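You operate a simulated robot arm through the tools that you are given. There is no shell and no other tool. Be economical: measure what you need, move in short steps, check, and stop when the job is done.

Carry out the task below with a simulated robot arm. There is one attempt and no reset: what you move stays moved.

## Task
Drive the mending plate's three screws home with the battery driver.
Fine: stand the driver back in its well.
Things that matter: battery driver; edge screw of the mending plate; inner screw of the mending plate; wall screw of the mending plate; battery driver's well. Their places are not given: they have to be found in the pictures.

It is judged by the outcome, as a careful person would: the job done as asked, and still so three seconds after it is handed in. It fails if anything else is knocked over, pushed out of place, dropped, spilled or broken.

## Robot
A 7-joint arm with a two-finger parallel gripper, fixed in place. Base frame: the origin is at the foot of the arm, x ahead of it, y to its left, z up. Readings come in mm, degrees, newtons and seconds.
With the tool pointing down near the work surface it reaches from about 300 to 700 mm from the base axis. Its first joint turns from -66.0 to 66.0 degrees. Payload 1.57 kg.
The TCP is the grasp point between the finger pads, 30 mm short of the fingertips. In the tool frame z runs along the fingers and y along their closing line. The gripper opens to 110 mm. The fingers are 24 mm wide and 12 mm thick; the gripper's body (48 by 112 mm) begins 78 mm behind the TCP.
Orientation is that of the tool frame in the base frame, as a unit quaternion [w, x, y, z]. With the fingers straight down and closing along the base's y, the tool's x points along the base's -x, its y along +y and its z along -z.

## Interface
- The arm moves only by the tool arm_command. Its argument "rows" is a list of rows, each a list of 7 numbers: the shift along the tool's x, y, z in units of 100 mm (1.0 is 100 mm), then the turn, a rotation vector about the tool's x, y, z in units of 45 degrees (1.0 is 45 degrees), then the gripper command, from -1 (shut) to 1 (fully open), values between in proportion. In form: [[dx, dy, dz, ax, ay, az, jaw], ...]. A call has 1 to 10 rows; each row is the pose to reach, as a shift and turn from the pose commanded when the call began, along the tool's axes at that moment. A call with a number of a shift or a turn outside -1 to 1 is refused whole. Rows are played at 5 a second. More than 50 mm and 8.6 degrees between two rows, or a gripper value outside its range, and nothing of the call is played. A pose out of reach is approached as far as the arm can. The call stops where the force on the tool passes 40 N (or 10 N more than at its start, if that is more) or the arm is blocked; 0.2 s more then pass. Each finger travels about 108 mm/s and halts on what it meets, pressing with about 27 N; the grip force reading is that of the motor and also rises with nothing between the fingers. The clock runs only during rows and for 0.2 s after the last one: add rows that repeat a pose to give the fingers time. The reply holds the time, the measured pose of the TCP, the force on the tool along the base axes, the opening and the grip force, in the units named above and with some noise.
- Cameras (640 x 400 px; columns grow to the right, rows downward): "scene" is fixed at [150.9, -382.5, 1407.7]; the picture's right is [0.89, -0.46, 0.00], its down [-0.26, -0.49, -0.83] and it looks along [0.38, 0.74, -0.56] (base axes); focal length 294 px, centre (320, 200). "wrist" rides on the gripper at [-36, 0, -80] in the tool frame; the picture's right is [0.00, -1.00, 0.00], its down [0.97, 0.00, -0.24] and it looks along [0.24, 0.00, 0.97] (tool axes); focal length 218 px, centre (320, 200).
- grab_frame(camera): a new picture of that camera. No time passes.
- locate(camera, pixels): for up to 12 pixels [column, row] of the newest picture of that camera ("zoom" is the newest enlarged one), the place [x, y, z] in the base frame of the surface seen there, good to about 3 mm. No time passes.
- zoom(camera, box): a new picture of the part [left, top, right, bottom] of that camera's present view, enlarged. No time passes.
- job_done(): hands the job in; it is judged then, once.

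Keep the steps short. Do not move on a guess: measure, check each grasp and each placing, and mend mistakes. In all there are 80 turns and 46 pictures (those below and enlarged ones count). Leave the gripper open and the arm clear of the work at the hand-in unless told otherwise, and finish with a single line.

The tools are called after "Emit:" as name(argument=value, ...) on one line, values as JSON. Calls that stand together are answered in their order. arm_command: Moves the arm, as the interface text tells. Its arguments: {"type":"object","properties":{"rows":{"type":"array"}},"required":["rows"]} The other tools are called the same way: grab_frame (camera) takes a picture; locate (camera, pixels) gives the place of the surface under pixels of a picture; zoom (camera, box) takes an enlarged picture of a part of a camera's view; job_done () hands the job in.

At the start:

```text
t: 0.0
eef_pos: [369.7, 212.7, 1227.8]
ee_rot: [0.0, 0.0, 1.0, 0.0]
contact_force: [-0.3, 0.3, -0.1]
width: 109.9
finger_force: 0.0
```

scene: 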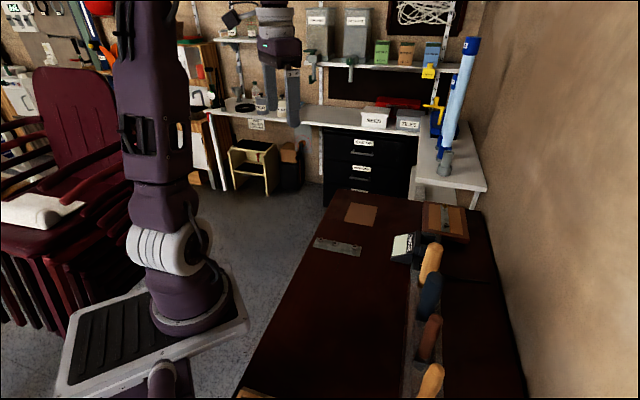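
wrist: 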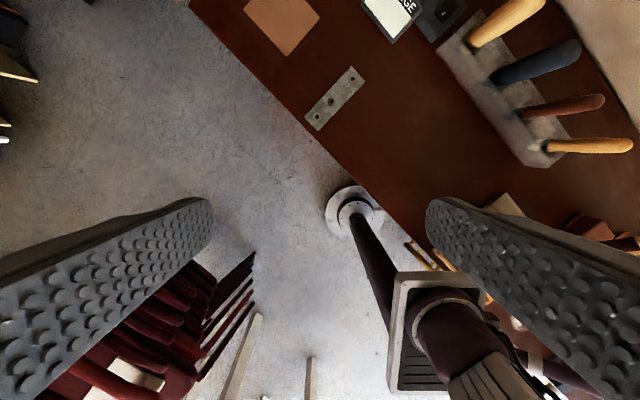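

I see the bench with a metal plate near (338,247) and a rack of handles at the right. I'll zoom in to find the driver, plate and well.

Emit:
zoom(camera="scene", box=[300, 180, 500, 305])

Emit:
zoom(camera="wrist", box=[240, 0, 640, 250])

Emit:
zoom(camera="scene", box=[340, 0, 500, 200])

```text
3.20 times, centred on (400, 242) of scene
```

zoom: 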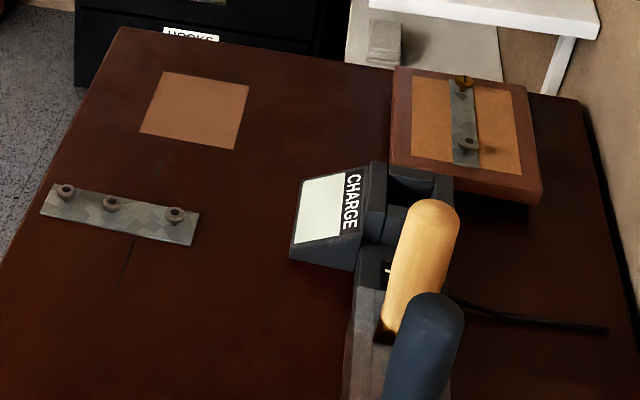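

```text
1.60 times, centred on (440, 125) of wrist
```

zoom: 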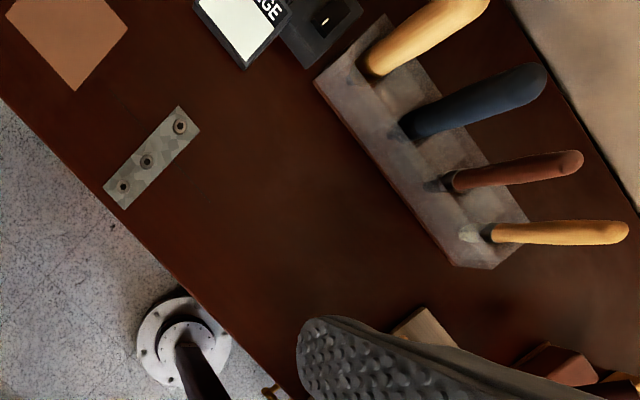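

```text
2.00 times, centred on (420, 100) of scene
```

zoom: 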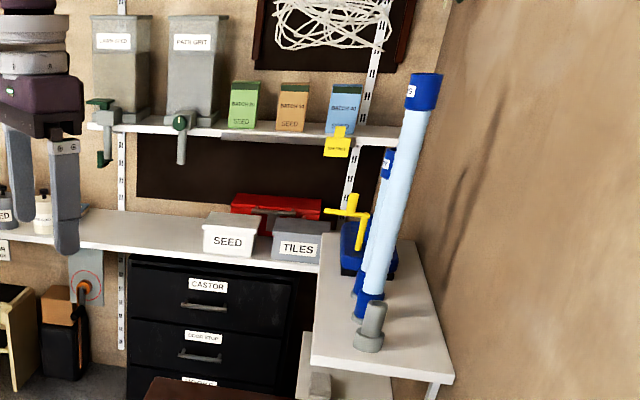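

The left plate has three screws; a "CHARGE" station has a black socket. The driver isn't identified yet, so I'll look at the lower bench and locate key points.

Emit:
zoom(camera="scene", box=[220, 220, 540, 400])

Emit:
zoom(camera="wrist", box=[340, 0, 480, 88])

Emit:
zoom(camera="wrist", box=[380, 150, 640, 400])

Emit:
locate(camera="scene", pixels=[[320, 240], [335, 244], [355, 248], [401, 248], [424, 238], [430, 260], [430, 290], [446, 225], [444, 206], [360, 214]])

```text
2.00 times, centred on (380, 310) of scene
```

zoom: 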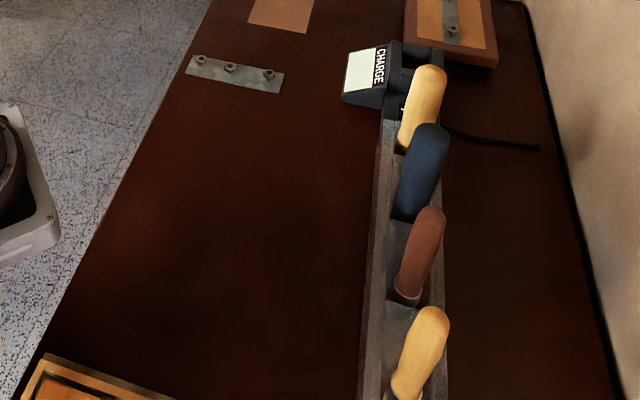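

```text
4.55 times, centred on (410, 44) of wrist
```

zoom: 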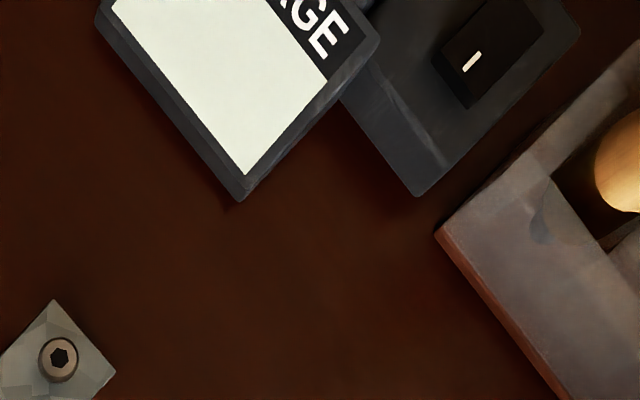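

```text
1.60 times, centred on (510, 275) of wrist
```

zoom: 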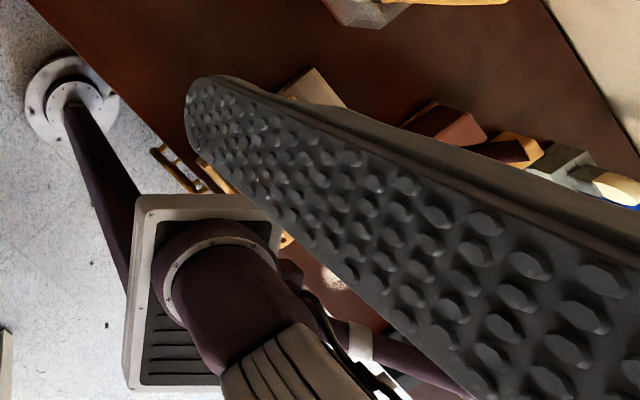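

```text
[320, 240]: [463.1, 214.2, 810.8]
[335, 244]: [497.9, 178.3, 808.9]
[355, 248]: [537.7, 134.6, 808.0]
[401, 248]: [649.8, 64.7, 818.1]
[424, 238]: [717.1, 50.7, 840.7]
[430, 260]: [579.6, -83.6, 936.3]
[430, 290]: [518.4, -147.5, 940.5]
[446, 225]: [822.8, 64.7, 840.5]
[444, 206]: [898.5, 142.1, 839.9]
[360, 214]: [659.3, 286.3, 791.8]
```

The dark block behind the CHARGE panel may be the driver's dock. I'll move the wrist camera over that area for a close view, staying high.

Emit:
arm_command(rows=[[-0.33, -0.33, 0, 0, 0, 0, 1], [-0.66, -0.66, 0, 0, 0, 0, 1], [-1, -1, 0, 0, 0, 0, 1]])

Emit:
arm_command(rows=[[-0.33, -0.33, 0, 0, 0, 0, 1], [-0.66, -0.66, 0, 0, 0, 0, 1], [-1, -1, 0, 0, 0, 0, 1]])

Emit:
grab_frame(camera="wrist")

Emit:
grab_frame(camera="scene")

```text
t: 0.8
eef_pos: [470.6, 114.2, 1229.7]
ee_rot: [0.0, 0.0, 1.0, 0.0]
contact_force: [0.6, 0.1, 0.3]
width: 110.0
finger_force: 0.2
```

```text
t: 1.6
eef_pos: [567.9, 16.0, 1228.6]
ee_rot: [0.0, 0.0, 1.0, 0.001]
contact_force: [0.4, -0.5, -0.7]
width: 110.2
finger_force: 0.1
```

```text
37 pictures are left
```

wrist: 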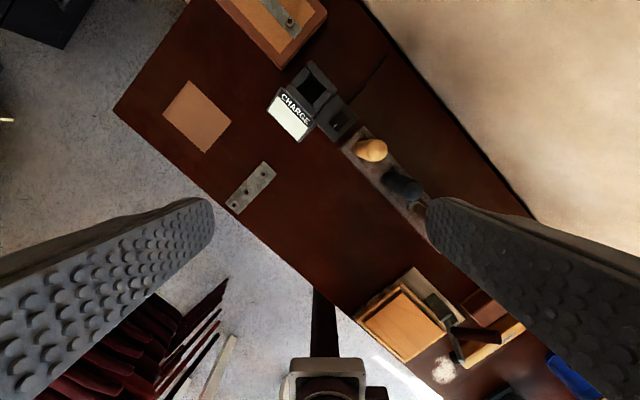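

```text
36 pictures are left
```

scene: 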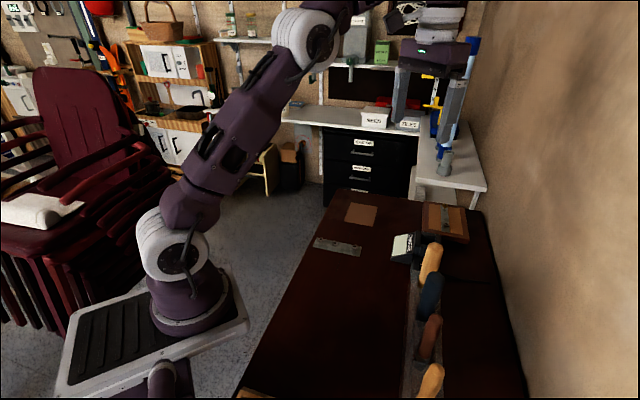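

The charger's socket looks empty. At (455,320) there is a T-shaped dark tool. I'll zoom in there, and on the charger and rack.

Emit:
zoom(camera="wrist", box=[340, 250, 560, 388])

Emit:
zoom(camera="wrist", box=[220, 40, 460, 220])

```text
2.90 times, centred on (450, 319) of wrist
```

zoom: 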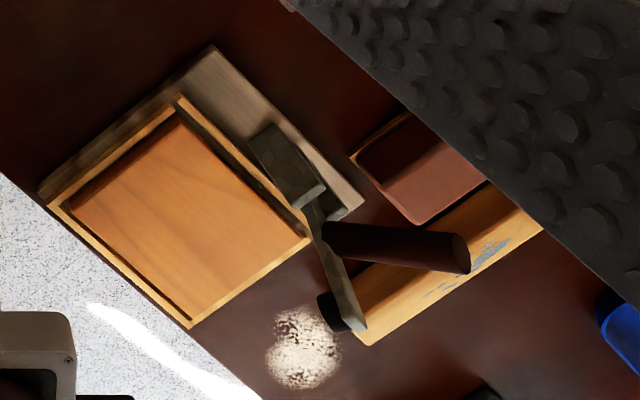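

```text
2.22 times, centred on (340, 130) of wrist
```

zoom: 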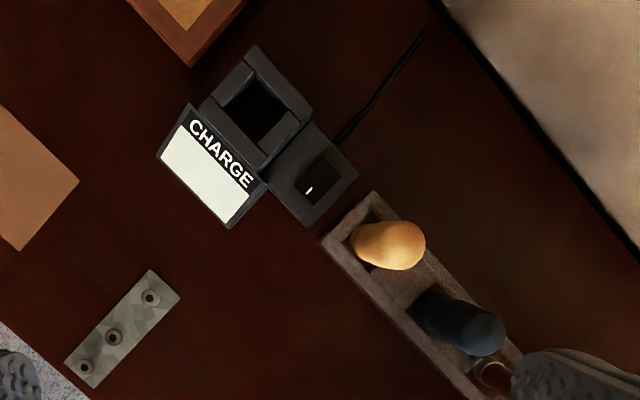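

The charger's well is empty, so the driver may lie elsewhere, perhaps at the near right end (blue at 570,375). I'll move the camera that way.

Emit:
arm_command(rows=[[0.3, -0.33, 0, 0, 0, 0, 1], [0.6, -0.66, 0, 0, 0, 0, 1], [0.9, -1, 0, 0, 0, 0, 1]])

Emit:
arm_command(rows=[[0.1, -0.4, 0, 0, 0, 0, 1], [0.2, -0.7, 0, 0, 0, 0, 1], [0.3, -1, 0, 0, 0, 0, 1]])

Emit:
arm_command(rows=[[0.1, -0.4, 0, 0, 0, 0, 1], [0.2, -0.7, 0, 0, 0, 0, 1], [0.3, -1, 0, 0, 0, 0, 1]])

Emit:
grab_frame(camera="wrist")

```text
t: 2.4
eef_pos: [477.3, -86.0, 1228.4]
ee_rot: [0.0, 0.0, 1.0, 0.0]
contact_force: [-0.4, -0.3, -0.9]
width: 109.9
finger_force: 0.2
```

```text
t: 3.2
eef_pos: [448.6, -187.0, 1228.1]
ee_rot: [0.0, -0.001, 1.0, 0.0]
contact_force: [-0.8, 0.2, -0.4]
width: 109.8
finger_force: 0.1
```

```text
t: 4.0
eef_pos: [417.8, -288.8, 1228.1]
ee_rot: [0.001, 0.0, 1.0, 0.0]
contact_force: [0.5, 0.9, 0.1]
width: 109.9
finger_force: 0.2
```

```text
33 pictures are left
```

wrist: 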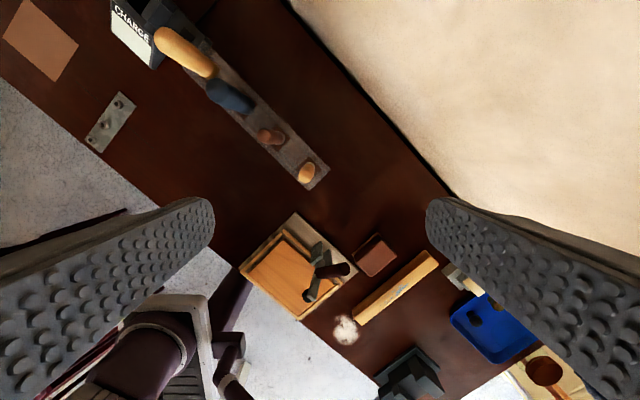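

Emit:
zoom(camera="wrist", box=[240, 200, 400, 320])

Emit:
zoom(camera="wrist", box=[360, 250, 600, 400])

Emit:
zoom(camera="wrist", box=[140, 20, 340, 200])

Emit:
locate(camera="wrist", pixels=[[318, 250], [330, 270], [310, 295], [346, 268], [230, 97], [185, 50], [270, 137], [307, 171], [300, 270], [375, 255]])

```text
3.33 times, centred on (320, 260) of wrist
```

zoom: 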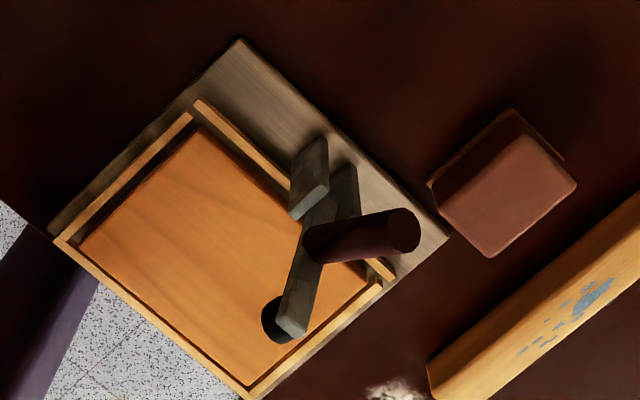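

```text
2.67 times, centred on (480, 325) of wrist
```

zoom: 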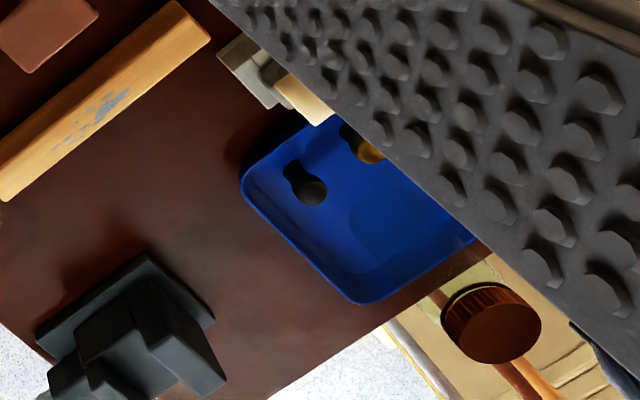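

```text
2.22 times, centred on (240, 110) of wrist
```

zoom: 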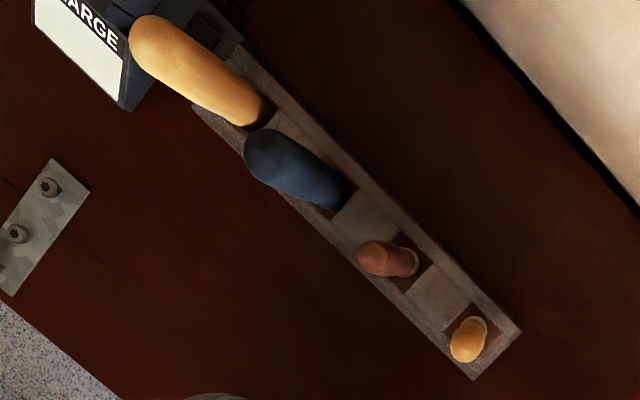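

```text
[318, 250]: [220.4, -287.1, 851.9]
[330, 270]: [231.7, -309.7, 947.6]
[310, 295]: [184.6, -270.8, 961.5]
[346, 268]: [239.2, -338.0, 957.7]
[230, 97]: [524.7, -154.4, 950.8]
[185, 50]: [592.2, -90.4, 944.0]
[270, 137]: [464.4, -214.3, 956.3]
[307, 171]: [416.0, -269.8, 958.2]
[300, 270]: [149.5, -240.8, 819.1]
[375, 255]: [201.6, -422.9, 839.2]
```

The black piece at (390,375) and the T-shaped thing look like clamps. The blue-grey handle in the rack differs from the wooden ones, so I'll zoom on it from the scene camera.

Emit:
zoom(camera="scene", box=[385, 225, 465, 275])

Emit:
zoom(camera="scene", box=[390, 265, 470, 315])

```text
8.00 times, centred on (425, 250) of scene
```

zoom: 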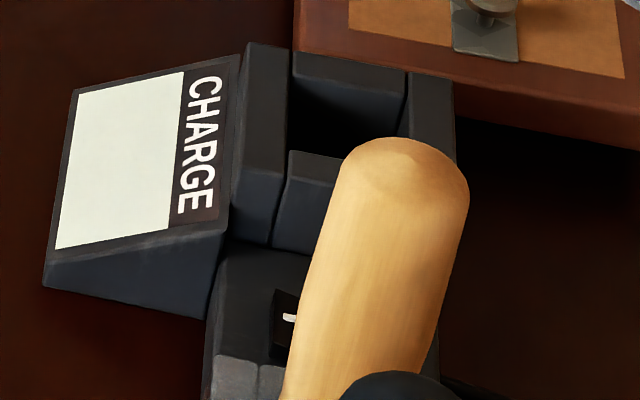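

```text
8.00 times, centred on (430, 290) of scene
```

zoom: 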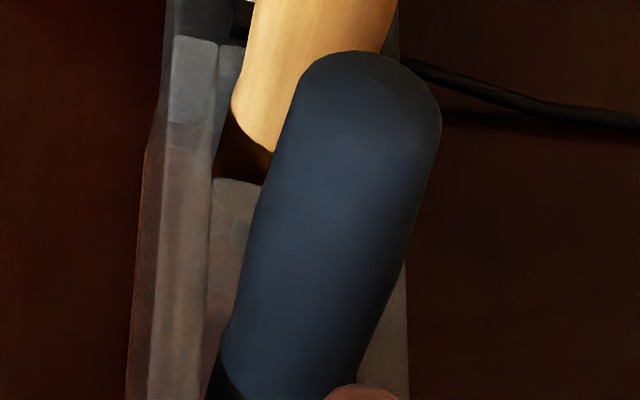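

The blue-grey handle is the likely driver. I'll move closer and tilt to look at the rack from the base side.

Emit:
arm_command(rows=[[0, 0.17, 0.1, 0, 0, 0.16, 1], [0, 0.34, 0.2, 0, 0, 0.33, 1], [0, 0.5, 0.3, 0, 0, 0.5, 1], [0, 0.66, 0.4, 0, 0, 0.66, 1], [0, 0.83, 0.4, 0, 0, 0.83, 1], [0, 1, 0.5, 0, 0, 1, 1]])

Emit:
arm_command(rows=[[0.17, 0.1, 0.1, 0, -0.17, 0, 1], [0.34, 0.2, 0.2, 0, -0.33, 0, 1], [0.5, 0.3, 0.3, 0, -0.5, 0, 1], [0.6, 0.4, 0.4, 0, -0.66, 0, 1], [0.7, 0.5, 0.5, 0, -0.83, 0, 1], [0.8, 0.6, 0.6, 0, -1, 0, 1]])

Emit:
grab_frame(camera="wrist")

```text
t: 5.4
eef_pos: [418.6, -188.3, 1178.3]
ee_rot: [0.0, 0.384, 0.923, 0.0]
contact_force: [-0.6, -0.1, 0.7]
width: 109.9
finger_force: 0.1
```

```text
t: 6.8
eef_pos: [411.1, -92.6, 1146.2]
ee_rot: [0.334, 0.363, 0.862, -0.12]
contact_force: [-0.2, -0.3, -0.8]
width: 110.2
finger_force: 0.1
out of reach, approached as far as the arm can: row 6
```

```text
27 pictures are left
```

wrist: 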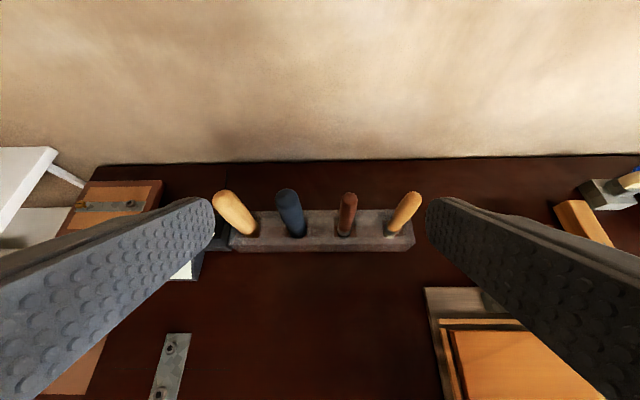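

Emit:
zoom(camera="wrist", box=[200, 170, 430, 280])

Emit:
locate(camera="wrist", pixels=[[286, 192], [292, 215], [297, 233], [310, 216], [270, 226], [285, 245], [330, 243], [222, 195], [347, 195], [410, 195], [240, 245]])

```text
2.78 times, centred on (315, 225) of wrist
```

zoom: 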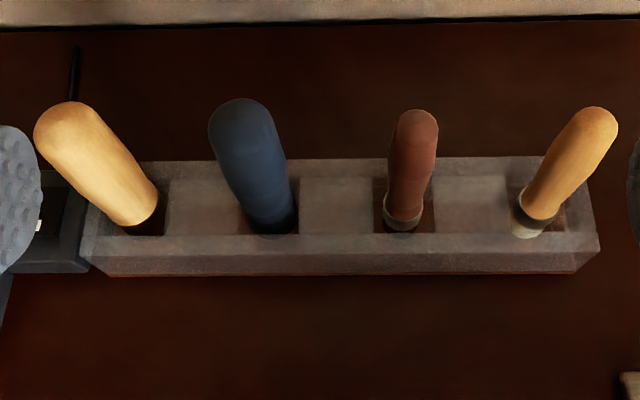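

```text
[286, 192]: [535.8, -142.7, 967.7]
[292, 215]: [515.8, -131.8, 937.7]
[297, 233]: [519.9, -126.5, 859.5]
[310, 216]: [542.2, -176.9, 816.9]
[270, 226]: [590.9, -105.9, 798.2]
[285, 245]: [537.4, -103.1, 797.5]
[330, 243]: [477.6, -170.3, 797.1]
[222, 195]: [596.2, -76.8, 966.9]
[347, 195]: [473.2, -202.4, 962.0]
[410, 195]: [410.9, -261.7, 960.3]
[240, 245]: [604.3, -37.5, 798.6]
```

Blue handle top is about (530,-145,965), standing in the rack's second well. I'll level the tool, turn so the fingers close across the rack, and get above it for a measurement.

Emit:
arm_command(rows=[[0, 0, -0.1, 0, 0.17, 0, 1], [0, 0, -0.2, 0, 0.33, 0, 1], [0, 0, -0.2, 0, 0.5, 0, 1], [0, 0, -0.2, 0, 0.66, 0, 1], [0, 0, -0.2, 0, 0.83, 0, 1], [0, 0, -0.2, 0, 1, 0, 1]])

Emit:
arm_command(rows=[[0, 0, 0, 0, 0, -0.17, 1], [0, 0, 0, 0, 0, -0.33, 1], [0, 0, 0, 0, 0, -0.5, 1], [0, 0, 0, 0, 0, -0.66, 1], [0, 0, 0, 0, 0, -0.83, 1], [0, 0, 0, 0, 0, -1, 1]])

Emit:
arm_command(rows=[[0, 0, 0, 0, 0, -0.17, 1], [0, 0, 0, 0, 0, -0.33, 1], [0, 0, 0, 0, 0, -0.5, 1], [0, 0, 0, 0, 0, -0.66, 1], [0, 0, 0, 0, 0, -0.83, 1], [0, 0, 0, 0, 0, -1, 1]])

```text
t: 8.2
eef_pos: [401.0, -82.9, 1161.6]
ee_rot: [-0.022, 0.38, 0.924, 0.029]
contact_force: [0.0, 0.6, -0.7]
width: 110.2
finger_force: 0.0
```

```text
t: 9.6
eef_pos: [400.4, -83.3, 1162.3]
ee_rot: [-0.009, -0.001, 0.999, 0.035]
contact_force: [0.5, 0.2, 0.7]
width: 110.0
finger_force: 0.1
```

```text
t: 11.0
eef_pos: [399.7, -82.2, 1161.7]
ee_rot: [0.005, -0.385, 0.922, 0.036]
contact_force: [-0.3, 0.2, 0.2]
width: 110.0
finger_force: 0.0
```

The tool is about 4° off vertical; I'll correct that while moving above the driver.

Emit:
arm_command(rows=[[-0.16, -0.46, 0.1, 0.04, 0.02, 0, 1], [-0.32, -0.92, 0.2, 0.08, 0.047, 0, 1]])

Emit:
arm_command(rows=[[-0.16, -0.46, 0.4, 0, 0, 0, 1]])

Emit:
grab_frame(camera="wrist")

```text
t: 11.6
eef_pos: [489.1, -124.0, 1137.3]
ee_rot: [0.001, -0.384, 0.923, -0.002]
contact_force: [0.2, 0.7, 0.5]
width: 110.1
finger_force: 0.1
```

```text
refused: row 1 steps farther than a row can; nothing moved
```

```text
25 pictures are left
```

wrist: 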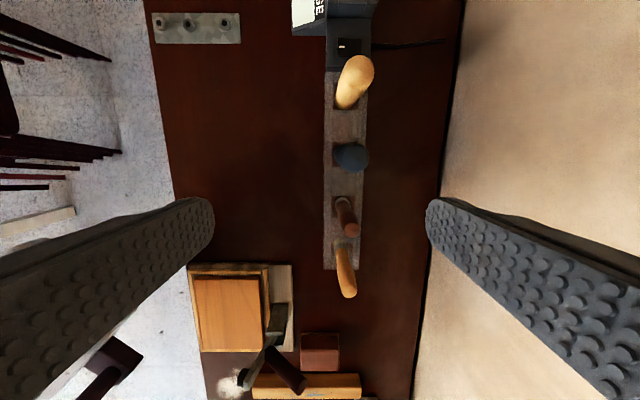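

Blue handle is seen from above at (350,157). I'll measure it and the well.

Emit:
zoom(camera="wrist", box=[290, 100, 410, 220])

Emit:
locate(camera="wrist", pixels=[[340, 157], [350, 157], [360, 157], [350, 147], [350, 167], [354, 157], [330, 130], [355, 125], [362, 130], [348, 185]])

```text
3.33 times, centred on (350, 160) of wrist
```

zoom: 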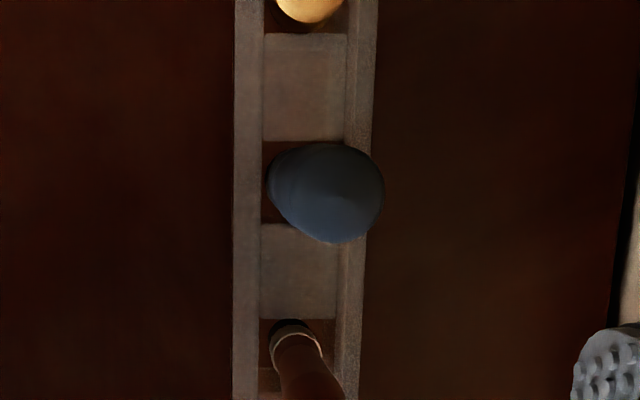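

```text
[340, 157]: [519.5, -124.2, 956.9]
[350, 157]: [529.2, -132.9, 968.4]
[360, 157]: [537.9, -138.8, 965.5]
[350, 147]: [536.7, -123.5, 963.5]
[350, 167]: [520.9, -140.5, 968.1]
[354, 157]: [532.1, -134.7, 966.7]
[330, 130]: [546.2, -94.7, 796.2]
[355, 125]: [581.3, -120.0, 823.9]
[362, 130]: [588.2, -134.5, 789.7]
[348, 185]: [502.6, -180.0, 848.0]
```

Driver axis comes out at about (533,-137), 33 mm thick, top 967. I'll move over it and down in steps.

Emit:
arm_command(rows=[[-0.11, -0.2, 0, 0, 0, 0, 1], [-0.218, -0.404, 0, 0, 0, 0, 1], [-0.218, -0.404, 0.45, 0, 0, 0, 1], [-0.218, -0.404, 0.9, 0, 0, 0, 1], [-0.218, -0.404, 0.9, 0, 0, 0, 1]])

Emit:
grab_frame(camera="wrist")

```text
t: 12.8
eef_pos: [534.7, -138.6, 1048.1]
ee_rot: [0.0, -0.384, 0.923, -0.001]
contact_force: [-0.5, 0.6, 0.0]
width: 109.9
finger_force: 0.1
```

```text
23 pictures are left
```

wrist: 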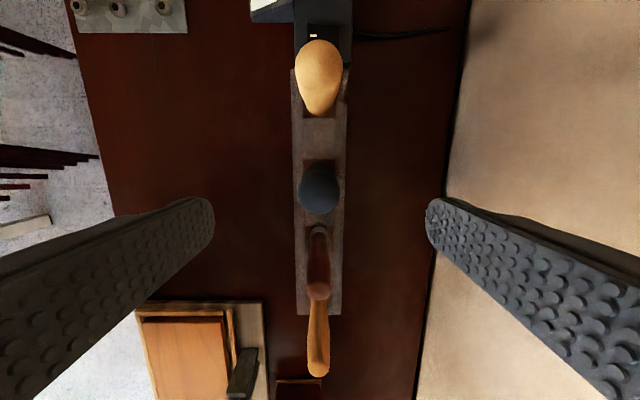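

Centred laterally (column 319). Small along-rack correction of ~3 mm, then descend to the grasp height.

Emit:
arm_command(rows=[[-0.03, 0, 0.3, 0, 0, 0, 1], [-0.03, 0, 0.6, 0, 0, 0, 1], [-0.03, 0, 0.9, 0, 0, 0, 1], [-0.03, 0, 1.0, 0, 0, 0, 1]])

Emit:
arm_command(rows=[[0, 0, 0.18, 0, 0, 0, 1], [0, 0, 0.18, 0, 0, 0, -0.2], [0, 0, 0.18, 0, 0, 0, -0.5], [0, 0, 0.18, 0, 0, 0, -1], [0, 0, 0.18, 0, 0, 0, -1], [0, 0, 0.18, 0, 0, 0, -1]])

Emit:
grab_frame(camera="wrist")

```text
t: 13.8
eef_pos: [534.8, -135.8, 948.1]
ee_rot: [0.001, -0.385, 0.923, -0.003]
contact_force: [0.0, 0.3, -0.4]
width: 109.9
finger_force: 0.0
```

```text
t: 15.2
eef_pos: [534.2, -134.1, 929.6]
ee_rot: [0.001, -0.384, 0.924, -0.001]
contact_force: [0.6, -0.3, -0.1]
width: 35.4
finger_force: 27.6
```

```text
22 pictures are left
```

wrist: 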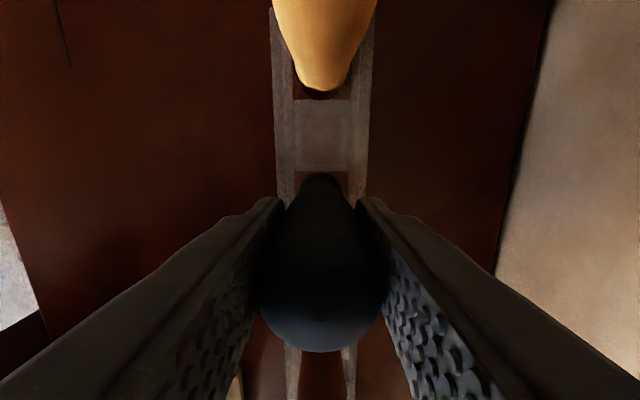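

Gripped at 35.4 mm. Home pose: (534.2,-134.1,929.6). Lift straight up and check.

Emit:
arm_command(rows=[[0, 0, -0.2, 0, 0, 0, -1], [0, 0, -0.5, 0, 0, 0, -1], [0, 0, -0.75, 0, 0, 0, -1], [0, 0, -1, 0, 0, 0, -1]])

Emit:
arm_command(rows=[[0, 0, -0.4, 0, 0, 0, -1], [0, 0, -0.8, 0, 0, 0, -1]])

Emit:
zoom(camera="scene", box=[330, 130, 530, 255])

```text
t: 16.2
eef_pos: [533.1, -135.5, 1029.8]
ee_rot: [-0.001, -0.383, 0.924, -0.001]
contact_force: [0.4, -0.3, -3.6]
width: 35.2
finger_force: 27.0
```

```text
t: 16.8
eef_pos: [534.1, -133.6, 1106.5]
ee_rot: [0.001, -0.385, 0.923, -0.001]
contact_force: [-0.4, -0.1, -2.8]
width: 35.1
finger_force: 26.6
```

```text
3.20 times, centred on (430, 192) of scene
```

zoom: 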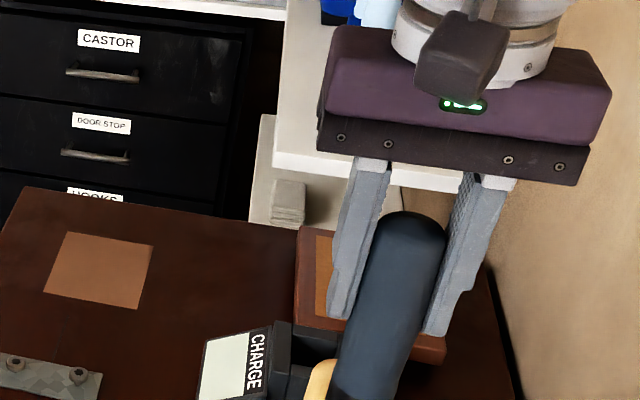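

Emit:
zoom(camera="scene", box=[360, 190, 500, 340])

Emit:
locate(camera="zoom", pixels=[[320, 200]])

```text
2.67 times, centred on (430, 265) of scene
```

zoom: 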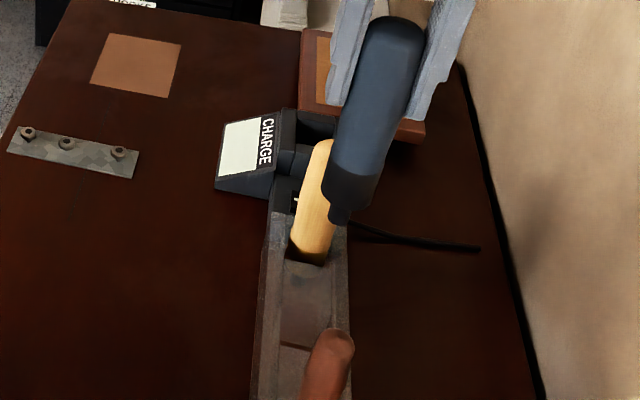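

```text
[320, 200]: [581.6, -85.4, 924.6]
```

It has a dark nose at the bottom. Closer look at the tip.

Emit:
zoom(camera="scene", box=[415, 240, 463, 288])

Emit:
locate(camera="scene", pixels=[[437, 272], [438, 268], [437, 262], [445, 245], [452, 215], [438, 274], [436, 270]])

```text
8.33 times, centred on (439, 264) of scene
```

zoom: 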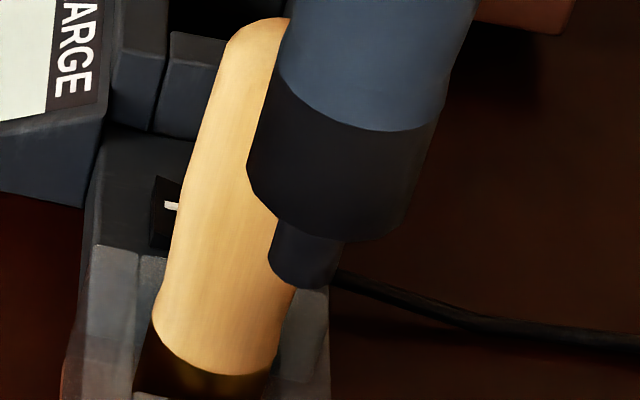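

```text
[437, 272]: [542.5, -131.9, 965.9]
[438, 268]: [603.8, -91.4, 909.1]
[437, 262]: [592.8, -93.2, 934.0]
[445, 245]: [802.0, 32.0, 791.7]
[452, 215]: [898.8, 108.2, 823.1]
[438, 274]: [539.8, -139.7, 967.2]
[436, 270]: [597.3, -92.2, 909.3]
```

Locate on "scene" used an older picture; I'll use the zoom picture for the nose.

Emit:
locate(camera="zoom", pixels=[[300, 275], [295, 255], [310, 284], [300, 240], [330, 190], [330, 130], [350, 60], [270, 130], [420, 130]])

```text
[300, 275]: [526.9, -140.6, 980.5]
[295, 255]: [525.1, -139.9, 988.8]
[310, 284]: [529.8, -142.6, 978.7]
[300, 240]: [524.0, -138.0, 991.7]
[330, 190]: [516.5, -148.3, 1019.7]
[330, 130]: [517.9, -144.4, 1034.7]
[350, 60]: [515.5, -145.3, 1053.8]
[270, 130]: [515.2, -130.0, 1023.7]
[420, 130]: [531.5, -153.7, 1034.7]
```

Nose tip is ~130 mm below TCP, consistent with standing on the bench. Now carry it (tip ~975) across the free bench toward the plate, then photograph the screws.

Emit:
arm_command(rows=[[0, 0.33, 0, 0, 0, 0, -1], [0, 0.66, 0, 0, 0, 0, -1], [0, 1, 0, 0, 0, 0, -1]])

Emit:
arm_command(rows=[[0, 0.33, 0, 0, 0, 0, -1], [0, 0.66, 0, 0, 0, 0, -1], [0, 1, 0, 0, 0, 0, -1]])

Emit:
arm_command(rows=[[-0.33, 0.15, 0, 0, 0, 0, -1], [-0.66, 0.3, 0, 0, 0, 0, -1], [-1, 0.44, 0, 0, 0, 0, -1]])

Emit:
grab_frame(camera="wrist")

```text
t: 17.6
eef_pos: [464.4, -63.9, 1108.2]
ee_rot: [0.0, -0.383, 0.924, -0.001]
contact_force: [0.5, 0.2, -3.3]
width: 35.2
finger_force: 26.9
```

```text
t: 18.4
eef_pos: [392.5, 6.2, 1111.1]
ee_rot: [0.0, -0.383, 0.924, 0.0]
contact_force: [-1.1, 0.5, -3.3]
width: 35.3
finger_force: 27.1
```

```text
t: 19.2
eef_pos: [431.8, 108.8, 1109.5]
ee_rot: [0.0, -0.382, 0.924, 0.0]
contact_force: [-0.2, 0.5, -2.4]
width: 35.4
finger_force: 26.8
```

```text
18 pictures are left
```

wrist: 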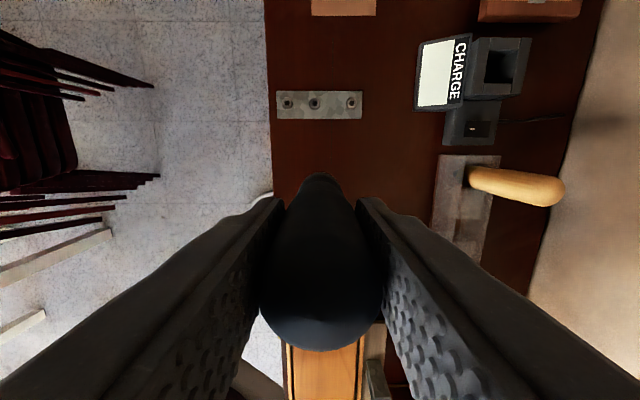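

The screws are at (288,103), (314,103), (351,103). Zoom to measure them.

Emit:
zoom(camera="wrist", box=[272, 80, 368, 128])

Emit:
locate(camera="wrist", pixels=[[288, 103], [314, 103], [351, 103], [301, 110], [335, 110], [301, 97], [335, 97], [300, 130]])

```text
6.67 times, centred on (320, 104) of wrist
```

zoom: 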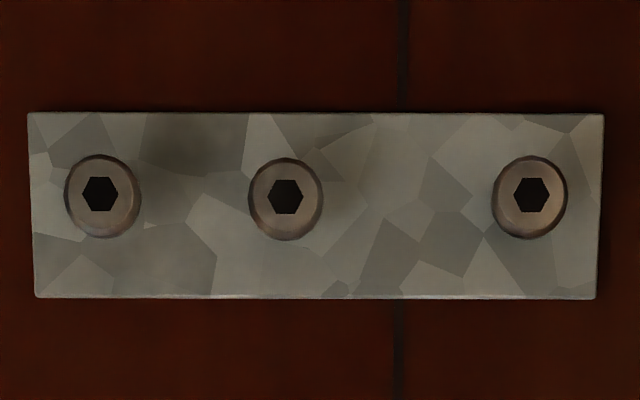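

```text
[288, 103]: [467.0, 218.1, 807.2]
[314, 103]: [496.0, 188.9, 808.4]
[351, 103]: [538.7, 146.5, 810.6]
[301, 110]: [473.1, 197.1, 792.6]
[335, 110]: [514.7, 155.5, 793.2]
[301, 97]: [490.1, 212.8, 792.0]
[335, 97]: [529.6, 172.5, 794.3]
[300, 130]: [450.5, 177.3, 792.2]
```

Screws computed at edge (467,219), inner (497,188), wall (540,146), heads ~808. First the inner one: move over it and down until the nose is ~15 mm above.

Emit:
arm_command(rows=[[-0.33, 0.03, 0, 0, 0, 0, -1], [-0.66, 0.06, 0, 0, 0, 0, -1], [-1, 0.085, 0, 0, 0, 0, -1], [-1, 0.085, 0.4, 0, 0, 0, -1], [-1, 0.085, 0.8, 0, 0, 0, -1], [-1, 0.085, 0.8, 0, 0, 0, -1]])

Emit:
arm_command(rows=[[-0.025, 0, 0.4, 0, 0, 0, -1], [-0.025, 0, 0.7, 0, 0, 0, -1], [-0.025, 0, 0.7, 0, 0, 0, -1]])

Emit:
zoom(camera="wrist", box=[240, 110, 400, 210])

Emit:
zoom(camera="scene", box=[300, 210, 380, 260])

```text
t: 20.6
eef_pos: [496.8, 183.8, 1028.9]
ee_rot: [0.001, -0.383, 0.924, -0.001]
contact_force: [-0.2, -0.3, -2.8]
width: 35.1
finger_force: 27.5
```

```text
t: 21.4
eef_pos: [498.0, 187.4, 959.1]
ee_rot: [0.001, -0.384, 0.923, -0.001]
contact_force: [0.2, 0.2, -2.7]
width: 35.2
finger_force: 26.9
```

```text
4.00 times, centred on (320, 160) of wrist
```

zoom: 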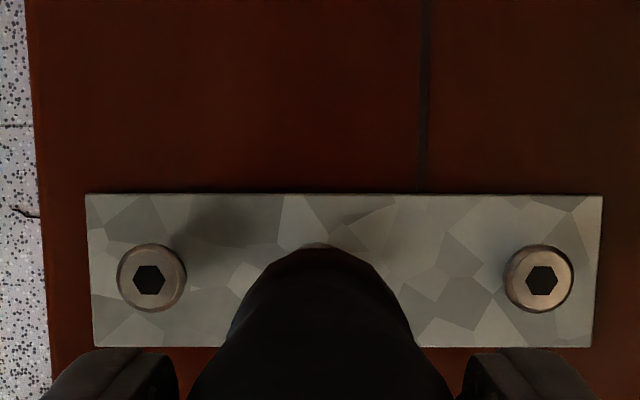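

```text
8.00 times, centred on (340, 235) of scene
```

zoom: 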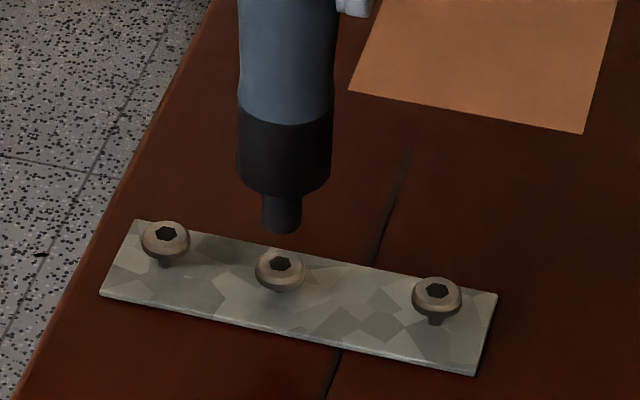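

Nose is centred over the inner screw in both views (column 319.5; row 180). Lower slowly onto the head and watch the force.

Emit:
arm_command(rows=[[0, 0, 0.06, 0, 0, 0, -1], [0, 0, 0.1, 0, 0, 0, -1], [0, 0, 0.13, 0, 0, 0, -1], [0, 0, 0.15, 0, 0, 0, -1], [0, 0, 0.16, 0, 0, 0, -1], [0, 0, 0.17, 0, 0, 0, -1], [0, 0, 0.17, 0, 0, 0, -1]])

Emit:
zoom(camera="scene", box=[300, 210, 380, 260])

```text
t: 23.0
eef_pos: [498.5, 185.9, 941.6]
ee_rot: [0.0, -0.384, 0.923, -0.001]
contact_force: [0.2, 0.2, -2.8]
width: 35.3
finger_force: 26.9
```

```text
8.00 times, centred on (340, 235) of scene
```

zoom: 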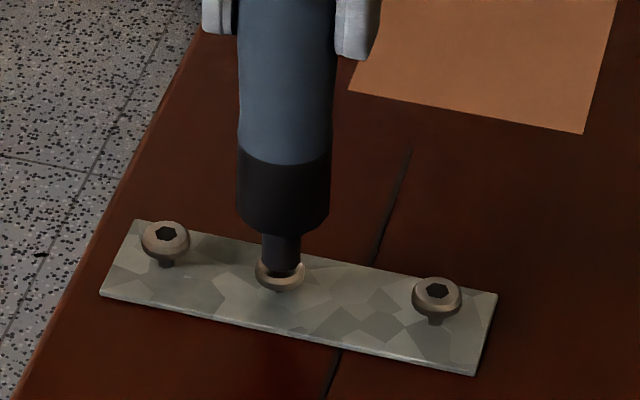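

Nose is nearly in contact; no load yet. Continue down 1 mm per row.

Emit:
arm_command(rows=[[0, 0, 0.01, 0, 0, 0, -1], [0, 0, 0.02, 0, 0, 0, -1], [0, 0, 0.03, 0, 0, 0, -1], [0, 0, 0.04, 0, 0, 0, -1], [0, 0, 0.05, 0, 0, 0, -1], [0, 0, 0.05, 0, 0, 0, -1], [0, 0, 0.05, 0, 0, 0, -1]])

Emit:
zoom(camera="scene", box=[300, 210, 380, 260])

```text
t: 24.6
eef_pos: [498.3, 186.0, 937.2]
ee_rot: [0.0, -0.383, 0.924, -0.001]
contact_force: [0.7, -0.8, -3.4]
width: 35.1
finger_force: 26.8
```

```text
8.00 times, centred on (340, 235) of scene
```

zoom: 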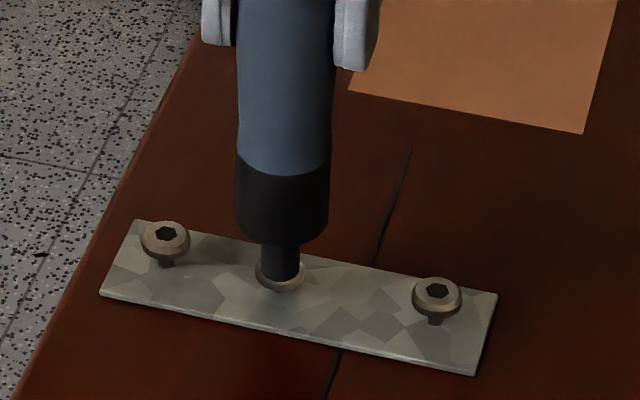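

No force yet; the nose sits in the head and maybe the screw is sinking. Continue down gently, 10 mm more with force-stop.

Emit:
arm_command(rows=[[0, 0, 0.01, 0, 0, 0, -1], [0, 0, 0.02, 0, 0, 0, -1], [0, 0, 0.03, 0, 0, 0, -1], [0, 0, 0.04, 0, 0, 0, -1], [0, 0, 0.05, 0, 0, 0, -1], [0, 0, 0.06, 0, 0, 0, -1], [0, 0, 0.07, 0, 0, 0, -1], [0, 0, 0.08, 0, 0, 0, -1], [0, 0, 0.08, 0, 0, 0, -1], [0, 0, 0.08, 0, 0, 0, -1]])

Emit:
zoom(camera="scene", box=[300, 210, 380, 260])

```text
t: 26.8
eef_pos: [498.6, 186.3, 929.4]
ee_rot: [0.0, -0.383, 0.924, -0.001]
contact_force: [-0.9, 3.4, 1.4]
width: 35.1
finger_force: 27.0
```

```text
8.00 times, centred on (340, 235) of scene
```

zoom: 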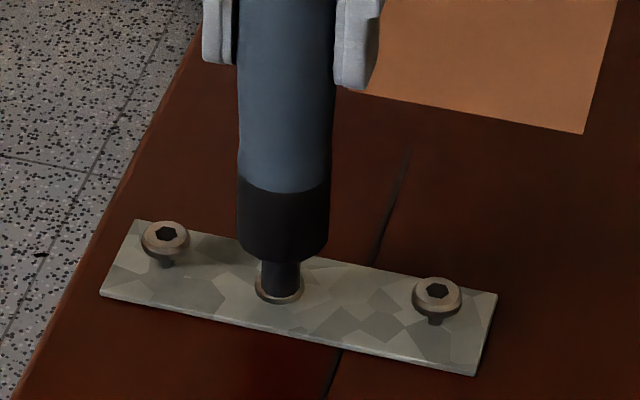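

The screw head has sunk to the plate and force is rising (+4 N). Press a little further to seat it.

Emit:
arm_command(rows=[[0, 0, 0.01, 0, 0, 0, -1], [0, 0, 0.02, 0, 0, 0, -1], [0, 0, 0.03, 0, 0, 0, -1], [0, 0, 0.03, 0, 0, 0, -1], [0, 0, 0.03, 0, 0, 0, -1], [0, 0, 0.03, 0, 0, 0, -1]])

```text
t: 28.2
eef_pos: [498.6, 185.2, 925.9]
ee_rot: [0.001, -0.383, 0.924, -0.001]
contact_force: [1.1, 0.2, 32.8]
width: 35.2
finger_force: 26.9
```

Force jumped to ~35 N: bottomed. Lift and shift 59.5 mm to the wall screw.

Emit:
arm_command(rows=[[0, 0, -0.1, 0, 0, 0, -1], [0, 0, -0.4, 0, 0, 0, -1], [0, -0.3, -0.4, 0, 0, 0, -1], [0, -0.595, -0.4, 0, 0, 0, -1], [0, -0.595, -0.33, 0, 0, 0, -1], [0, -0.595, -0.33, 0, 0, 0, -1]])

Emit:
zoom(camera="scene", box=[310, 210, 390, 260])

Emit:
zoom(camera="wrist", box=[240, 110, 400, 210])

```text
t: 29.6
eef_pos: [541.0, 143.4, 956.8]
ee_rot: [0.0, -0.384, 0.923, 0.0]
contact_force: [0.4, 0.0, -3.4]
width: 35.2
finger_force: 27.1
```

```text
8.00 times, centred on (350, 235) of scene
```

zoom: 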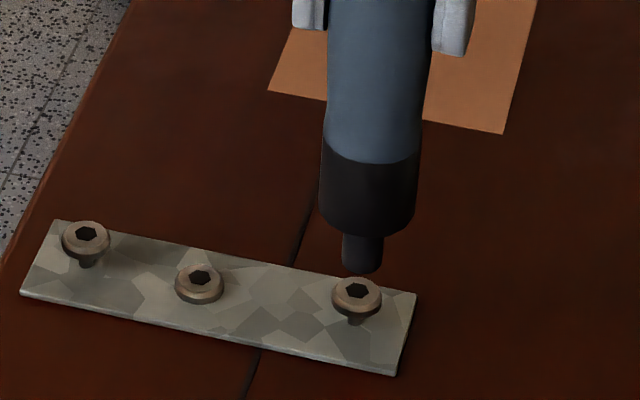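

```text
4.00 times, centred on (320, 160) of wrist
```

zoom: 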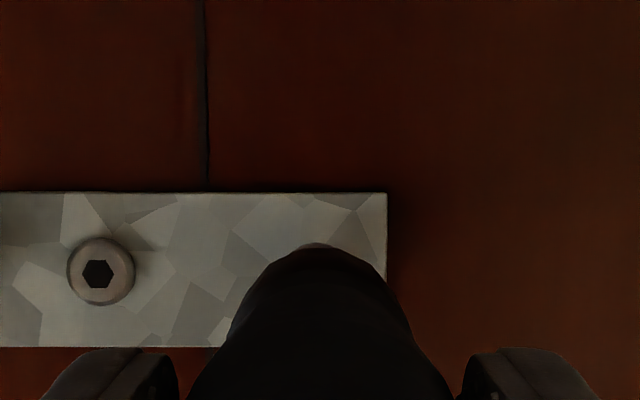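

Inner screw is home. Nose is ~1 mm past the wall screw; correct 1.2 mm and press down at ~1 mm/row.

Emit:
arm_command(rows=[[0, 0.012, 0, 0, 0, 0, -1], [0, 0.012, 0.07, 0, 0, 0, -1], [0, 0.012, 0.13, 0, 0, 0, -1], [0, 0.012, 0.15, 0, 0, 0, -1], [0, 0.012, 0.16, 0, 0, 0, -1], [0, 0.012, 0.17, 0, 0, 0, -1], [0, 0.012, 0.18, 0, 0, 0, -1], [0, 0.012, 0.19, 0, 0, 0, -1], [0, 0.012, 0.2, 0, 0, 0, -1], [0, 0.012, 0.2, 0, 0, 0, -1]])

Emit:
arm_command(rows=[[0, 0, 0.01, 0, 0, 0, -1], [0, 0, 0.02, 0, 0, 0, -1], [0, 0, 0.03, 0, 0, 0, -1], [0, 0, 0.04, 0, 0, 0, -1], [0, 0, 0.05, 0, 0, 0, -1], [0, 0, 0.06, 0, 0, 0, -1], [0, 0, 0.07, 0, 0, 0, -1], [0, 0, 0.07, 0, 0, 0, -1], [0, 0, 0.07, 0, 0, 0, -1]])

Emit:
arm_command(rows=[[0, 0, 0.01, 0, 0, 0, -1], [0, 0, 0.02, 0, 0, 0, -1], [0, 0, 0.03, 0, 0, 0, -1], [0, 0, 0.04, 0, 0, 0, -1], [0, 0, 0.04, 0, 0, 0, -1], [0, 0, 0.04, 0, 0, 0, -1]])

```text
t: 31.8
eef_pos: [538.2, 145.1, 939.7]
ee_rot: [0.0, -0.384, 0.923, -0.001]
contact_force: [0.2, -0.3, -2.5]
width: 35.1
finger_force: 26.9
```

```text
t: 33.8
eef_pos: [540.5, 145.5, 932.8]
ee_rot: [0.001, -0.383, 0.924, -0.001]
contact_force: [-0.9, 0.9, 0.7]
width: 35.4
finger_force: 26.7
```

```text
t: 35.2
eef_pos: [539.6, 144.7, 928.5]
ee_rot: [0.0, -0.384, 0.924, 0.0]
contact_force: [0.3, -0.4, 5.2]
width: 35.3
finger_force: 27.4
```

Force rising to +8 N. A bit more until bottomed.

Emit:
arm_command(rows=[[0, 0, 0.01, 0, 0, 0, -1], [0, 0, 0.02, 0, 0, 0, -1], [0, 0, 0.025, 0, 0, 0, -1], [0, 0, 0.025, 0, 0, 0, -1], [0, 0, 0.025, 0, 0, 0, -1], [0, 0, 0.025, 0, 0, 0, -1]])

```text
t: 36.6
eef_pos: [539.3, 144.9, 926.4]
ee_rot: [0.002, -0.384, 0.924, -0.001]
contact_force: [-3.1, 0.7, 31.9]
width: 35.0
finger_force: 26.9
```

Bottomed (~35 N). Lift and go to the edge screw, 104 mm the other way.

Emit:
arm_command(rows=[[0, 0, -0.1, 0, 0, 0, -1], [0, 0, -0.4, 0, 0, 0, -1], [0, 0.35, -0.4, 0, 0, 0, -1], [0, 0.7, -0.4, 0, 0, 0, -1], [0, 1, -0.4, 0, 0, 0, -1]])

Emit:
arm_command(rows=[[0, 0.04, 0, 0, 0, 0, -1], [0, 0.04, 0.07, 0, 0, 0, -1], [0, 0.04, 0.07, 0, 0, 0, -1]])

Emit:
zoom(camera="scene", box=[290, 210, 370, 260])

Emit:
zoom(camera="wrist", box=[270, 110, 430, 210])

```text
t: 37.8
eef_pos: [468.7, 217.3, 965.0]
ee_rot: [-0.001, -0.383, 0.924, -0.001]
contact_force: [-0.4, -0.7, -3.3]
width: 35.2
finger_force: 26.7
```

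```text
t: 38.6
eef_pos: [466.7, 217.4, 957.3]
ee_rot: [0.001, -0.384, 0.924, 0.0]
contact_force: [-0.3, 0.8, -1.5]
width: 35.4
finger_force: 27.1
```

```text
8.00 times, centred on (330, 235) of scene
```

zoom: 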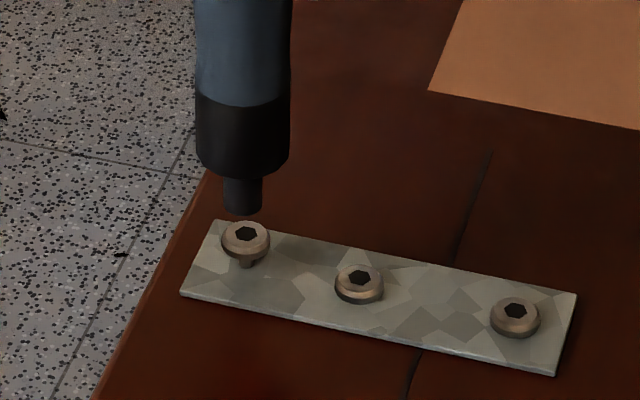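

```text
4.00 times, centred on (350, 160) of wrist
```

zoom: 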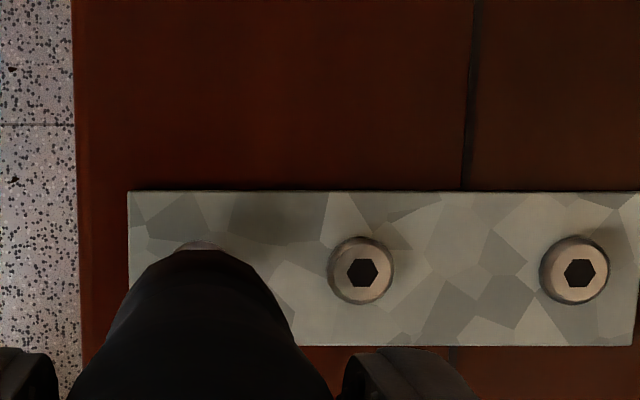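

Both others are home. Nose is over the edge screw within ~1 mm. Press down.

Emit:
arm_command(rows=[[0, 0, 0.07, 0, 0, 0, -1], [0, 0, 0.13, 0, 0, 0, -1], [0, 0, 0.15, 0, 0, 0, -1], [0, 0, 0.16, 0, 0, 0, -1], [0, 0, 0.17, 0, 0, 0, -1], [0, 0, 0.18, 0, 0, 0, -1], [0, 0, 0.19, 0, 0, 0, -1], [0, 0, 0.2, 0, 0, 0, -1], [0, 0, 0.2, 0, 0, 0, -1]])

Emit:
arm_command(rows=[[0, 0, 0.01, 0, 0, 0, -1], [0, 0, 0.02, 0, 0, 0, -1], [0, 0, 0.03, 0, 0, 0, -1], [0, 0, 0.04, 0, 0, 0, -1], [0, 0, 0.05, 0, 0, 0, -1], [0, 0, 0.06, 0, 0, 0, -1], [0, 0, 0.07, 0, 0, 0, -1], [0, 0, 0.08, 0, 0, 0, -1], [0, 0, 0.08, 0, 0, 0, -1]])

Emit:
arm_command(rows=[[0, 0, 0.01, 0, 0, 0, -1], [0, 0, 0.02, 0, 0, 0, -1], [0, 0, 0.02, 0, 0, 0, -1], [0, 0, 0.02, 0, 0, 0, -1]])

```text
t: 40.6
eef_pos: [465.7, 219.1, 938.7]
ee_rot: [0.001, -0.383, 0.924, -0.001]
contact_force: [-0.6, 0.8, 3.1]
width: 35.4
finger_force: 27.0
```

```text
t: 42.6
eef_pos: [466.8, 216.8, 930.4]
ee_rot: [0.0, -0.384, 0.923, -0.001]
contact_force: [3.7, -0.9, 2.3]
width: 35.3
finger_force: 27.0
```

```text
t: 43.6
eef_pos: [465.4, 218.2, 928.5]
ee_rot: [0.0, -0.384, 0.923, -0.001]
contact_force: [2.8, 2.2, 5.0]
width: 35.0
finger_force: 27.1
```

Still turning at low force; press the remaining ~2.5 mm.

Emit:
arm_command(rows=[[0, 0, 0.01, 0, 0, 0, -1], [0, 0, 0.02, 0, 0, 0, -1], [0, 0, 0.025, 0, 0, 0, -1], [0, 0, 0.025, 0, 0, 0, -1], [0, 0, 0.025, 0, 0, 0, -1], [0, 0, 0.025, 0, 0, 0, -1]])

```text
t: 45.0
eef_pos: [465.9, 217.6, 927.0]
ee_rot: [0.001, -0.383, 0.924, -0.001]
contact_force: [-5.1, 3.7, 29.0]
width: 35.1
finger_force: 26.7
```

Bottomed. Lift clear and check all three screws.

Emit:
arm_command(rows=[[0, 0, -0.1, 0, 0, 0, -1], [0, 0, -0.4, 0, 0, 0, -1], [0, 0, -0.7, 0, 0, 0, -1], [0, 0, -1, 0, 0, 0, -1]])

Emit:
arm_command(rows=[[0.2, 0, -0.4, 0, 0, 0, -1], [0.5, 0, -0.8, 0, 0, 0, -1], [0.95, 0, -0.83, 0, 0, 0, -1]])

Emit:
zoom(camera="scene", box=[290, 210, 370, 260])

```text
t: 46.0
eef_pos: [468.1, 218.2, 1025.6]
ee_rot: [0.0, -0.383, 0.924, -0.001]
contact_force: [-0.7, 0.1, -3.5]
width: 35.4
finger_force: 26.7
```

```text
t: 46.8
eef_pos: [399.0, 151.7, 1109.0]
ee_rot: [0.001, -0.384, 0.923, -0.001]
contact_force: [-0.6, -0.3, -3.4]
width: 35.3
finger_force: 26.8
```

```text
8.00 times, centred on (330, 235) of scene
```

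zoom: 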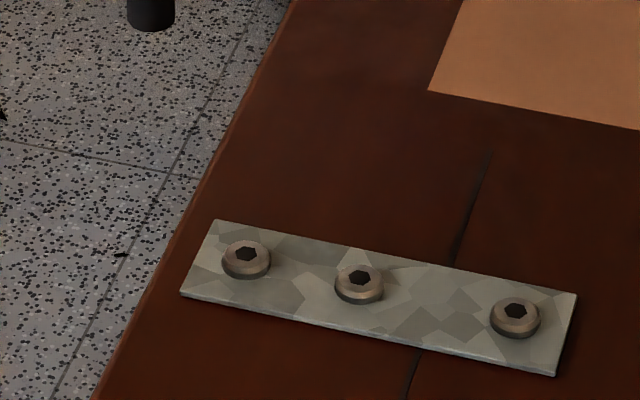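

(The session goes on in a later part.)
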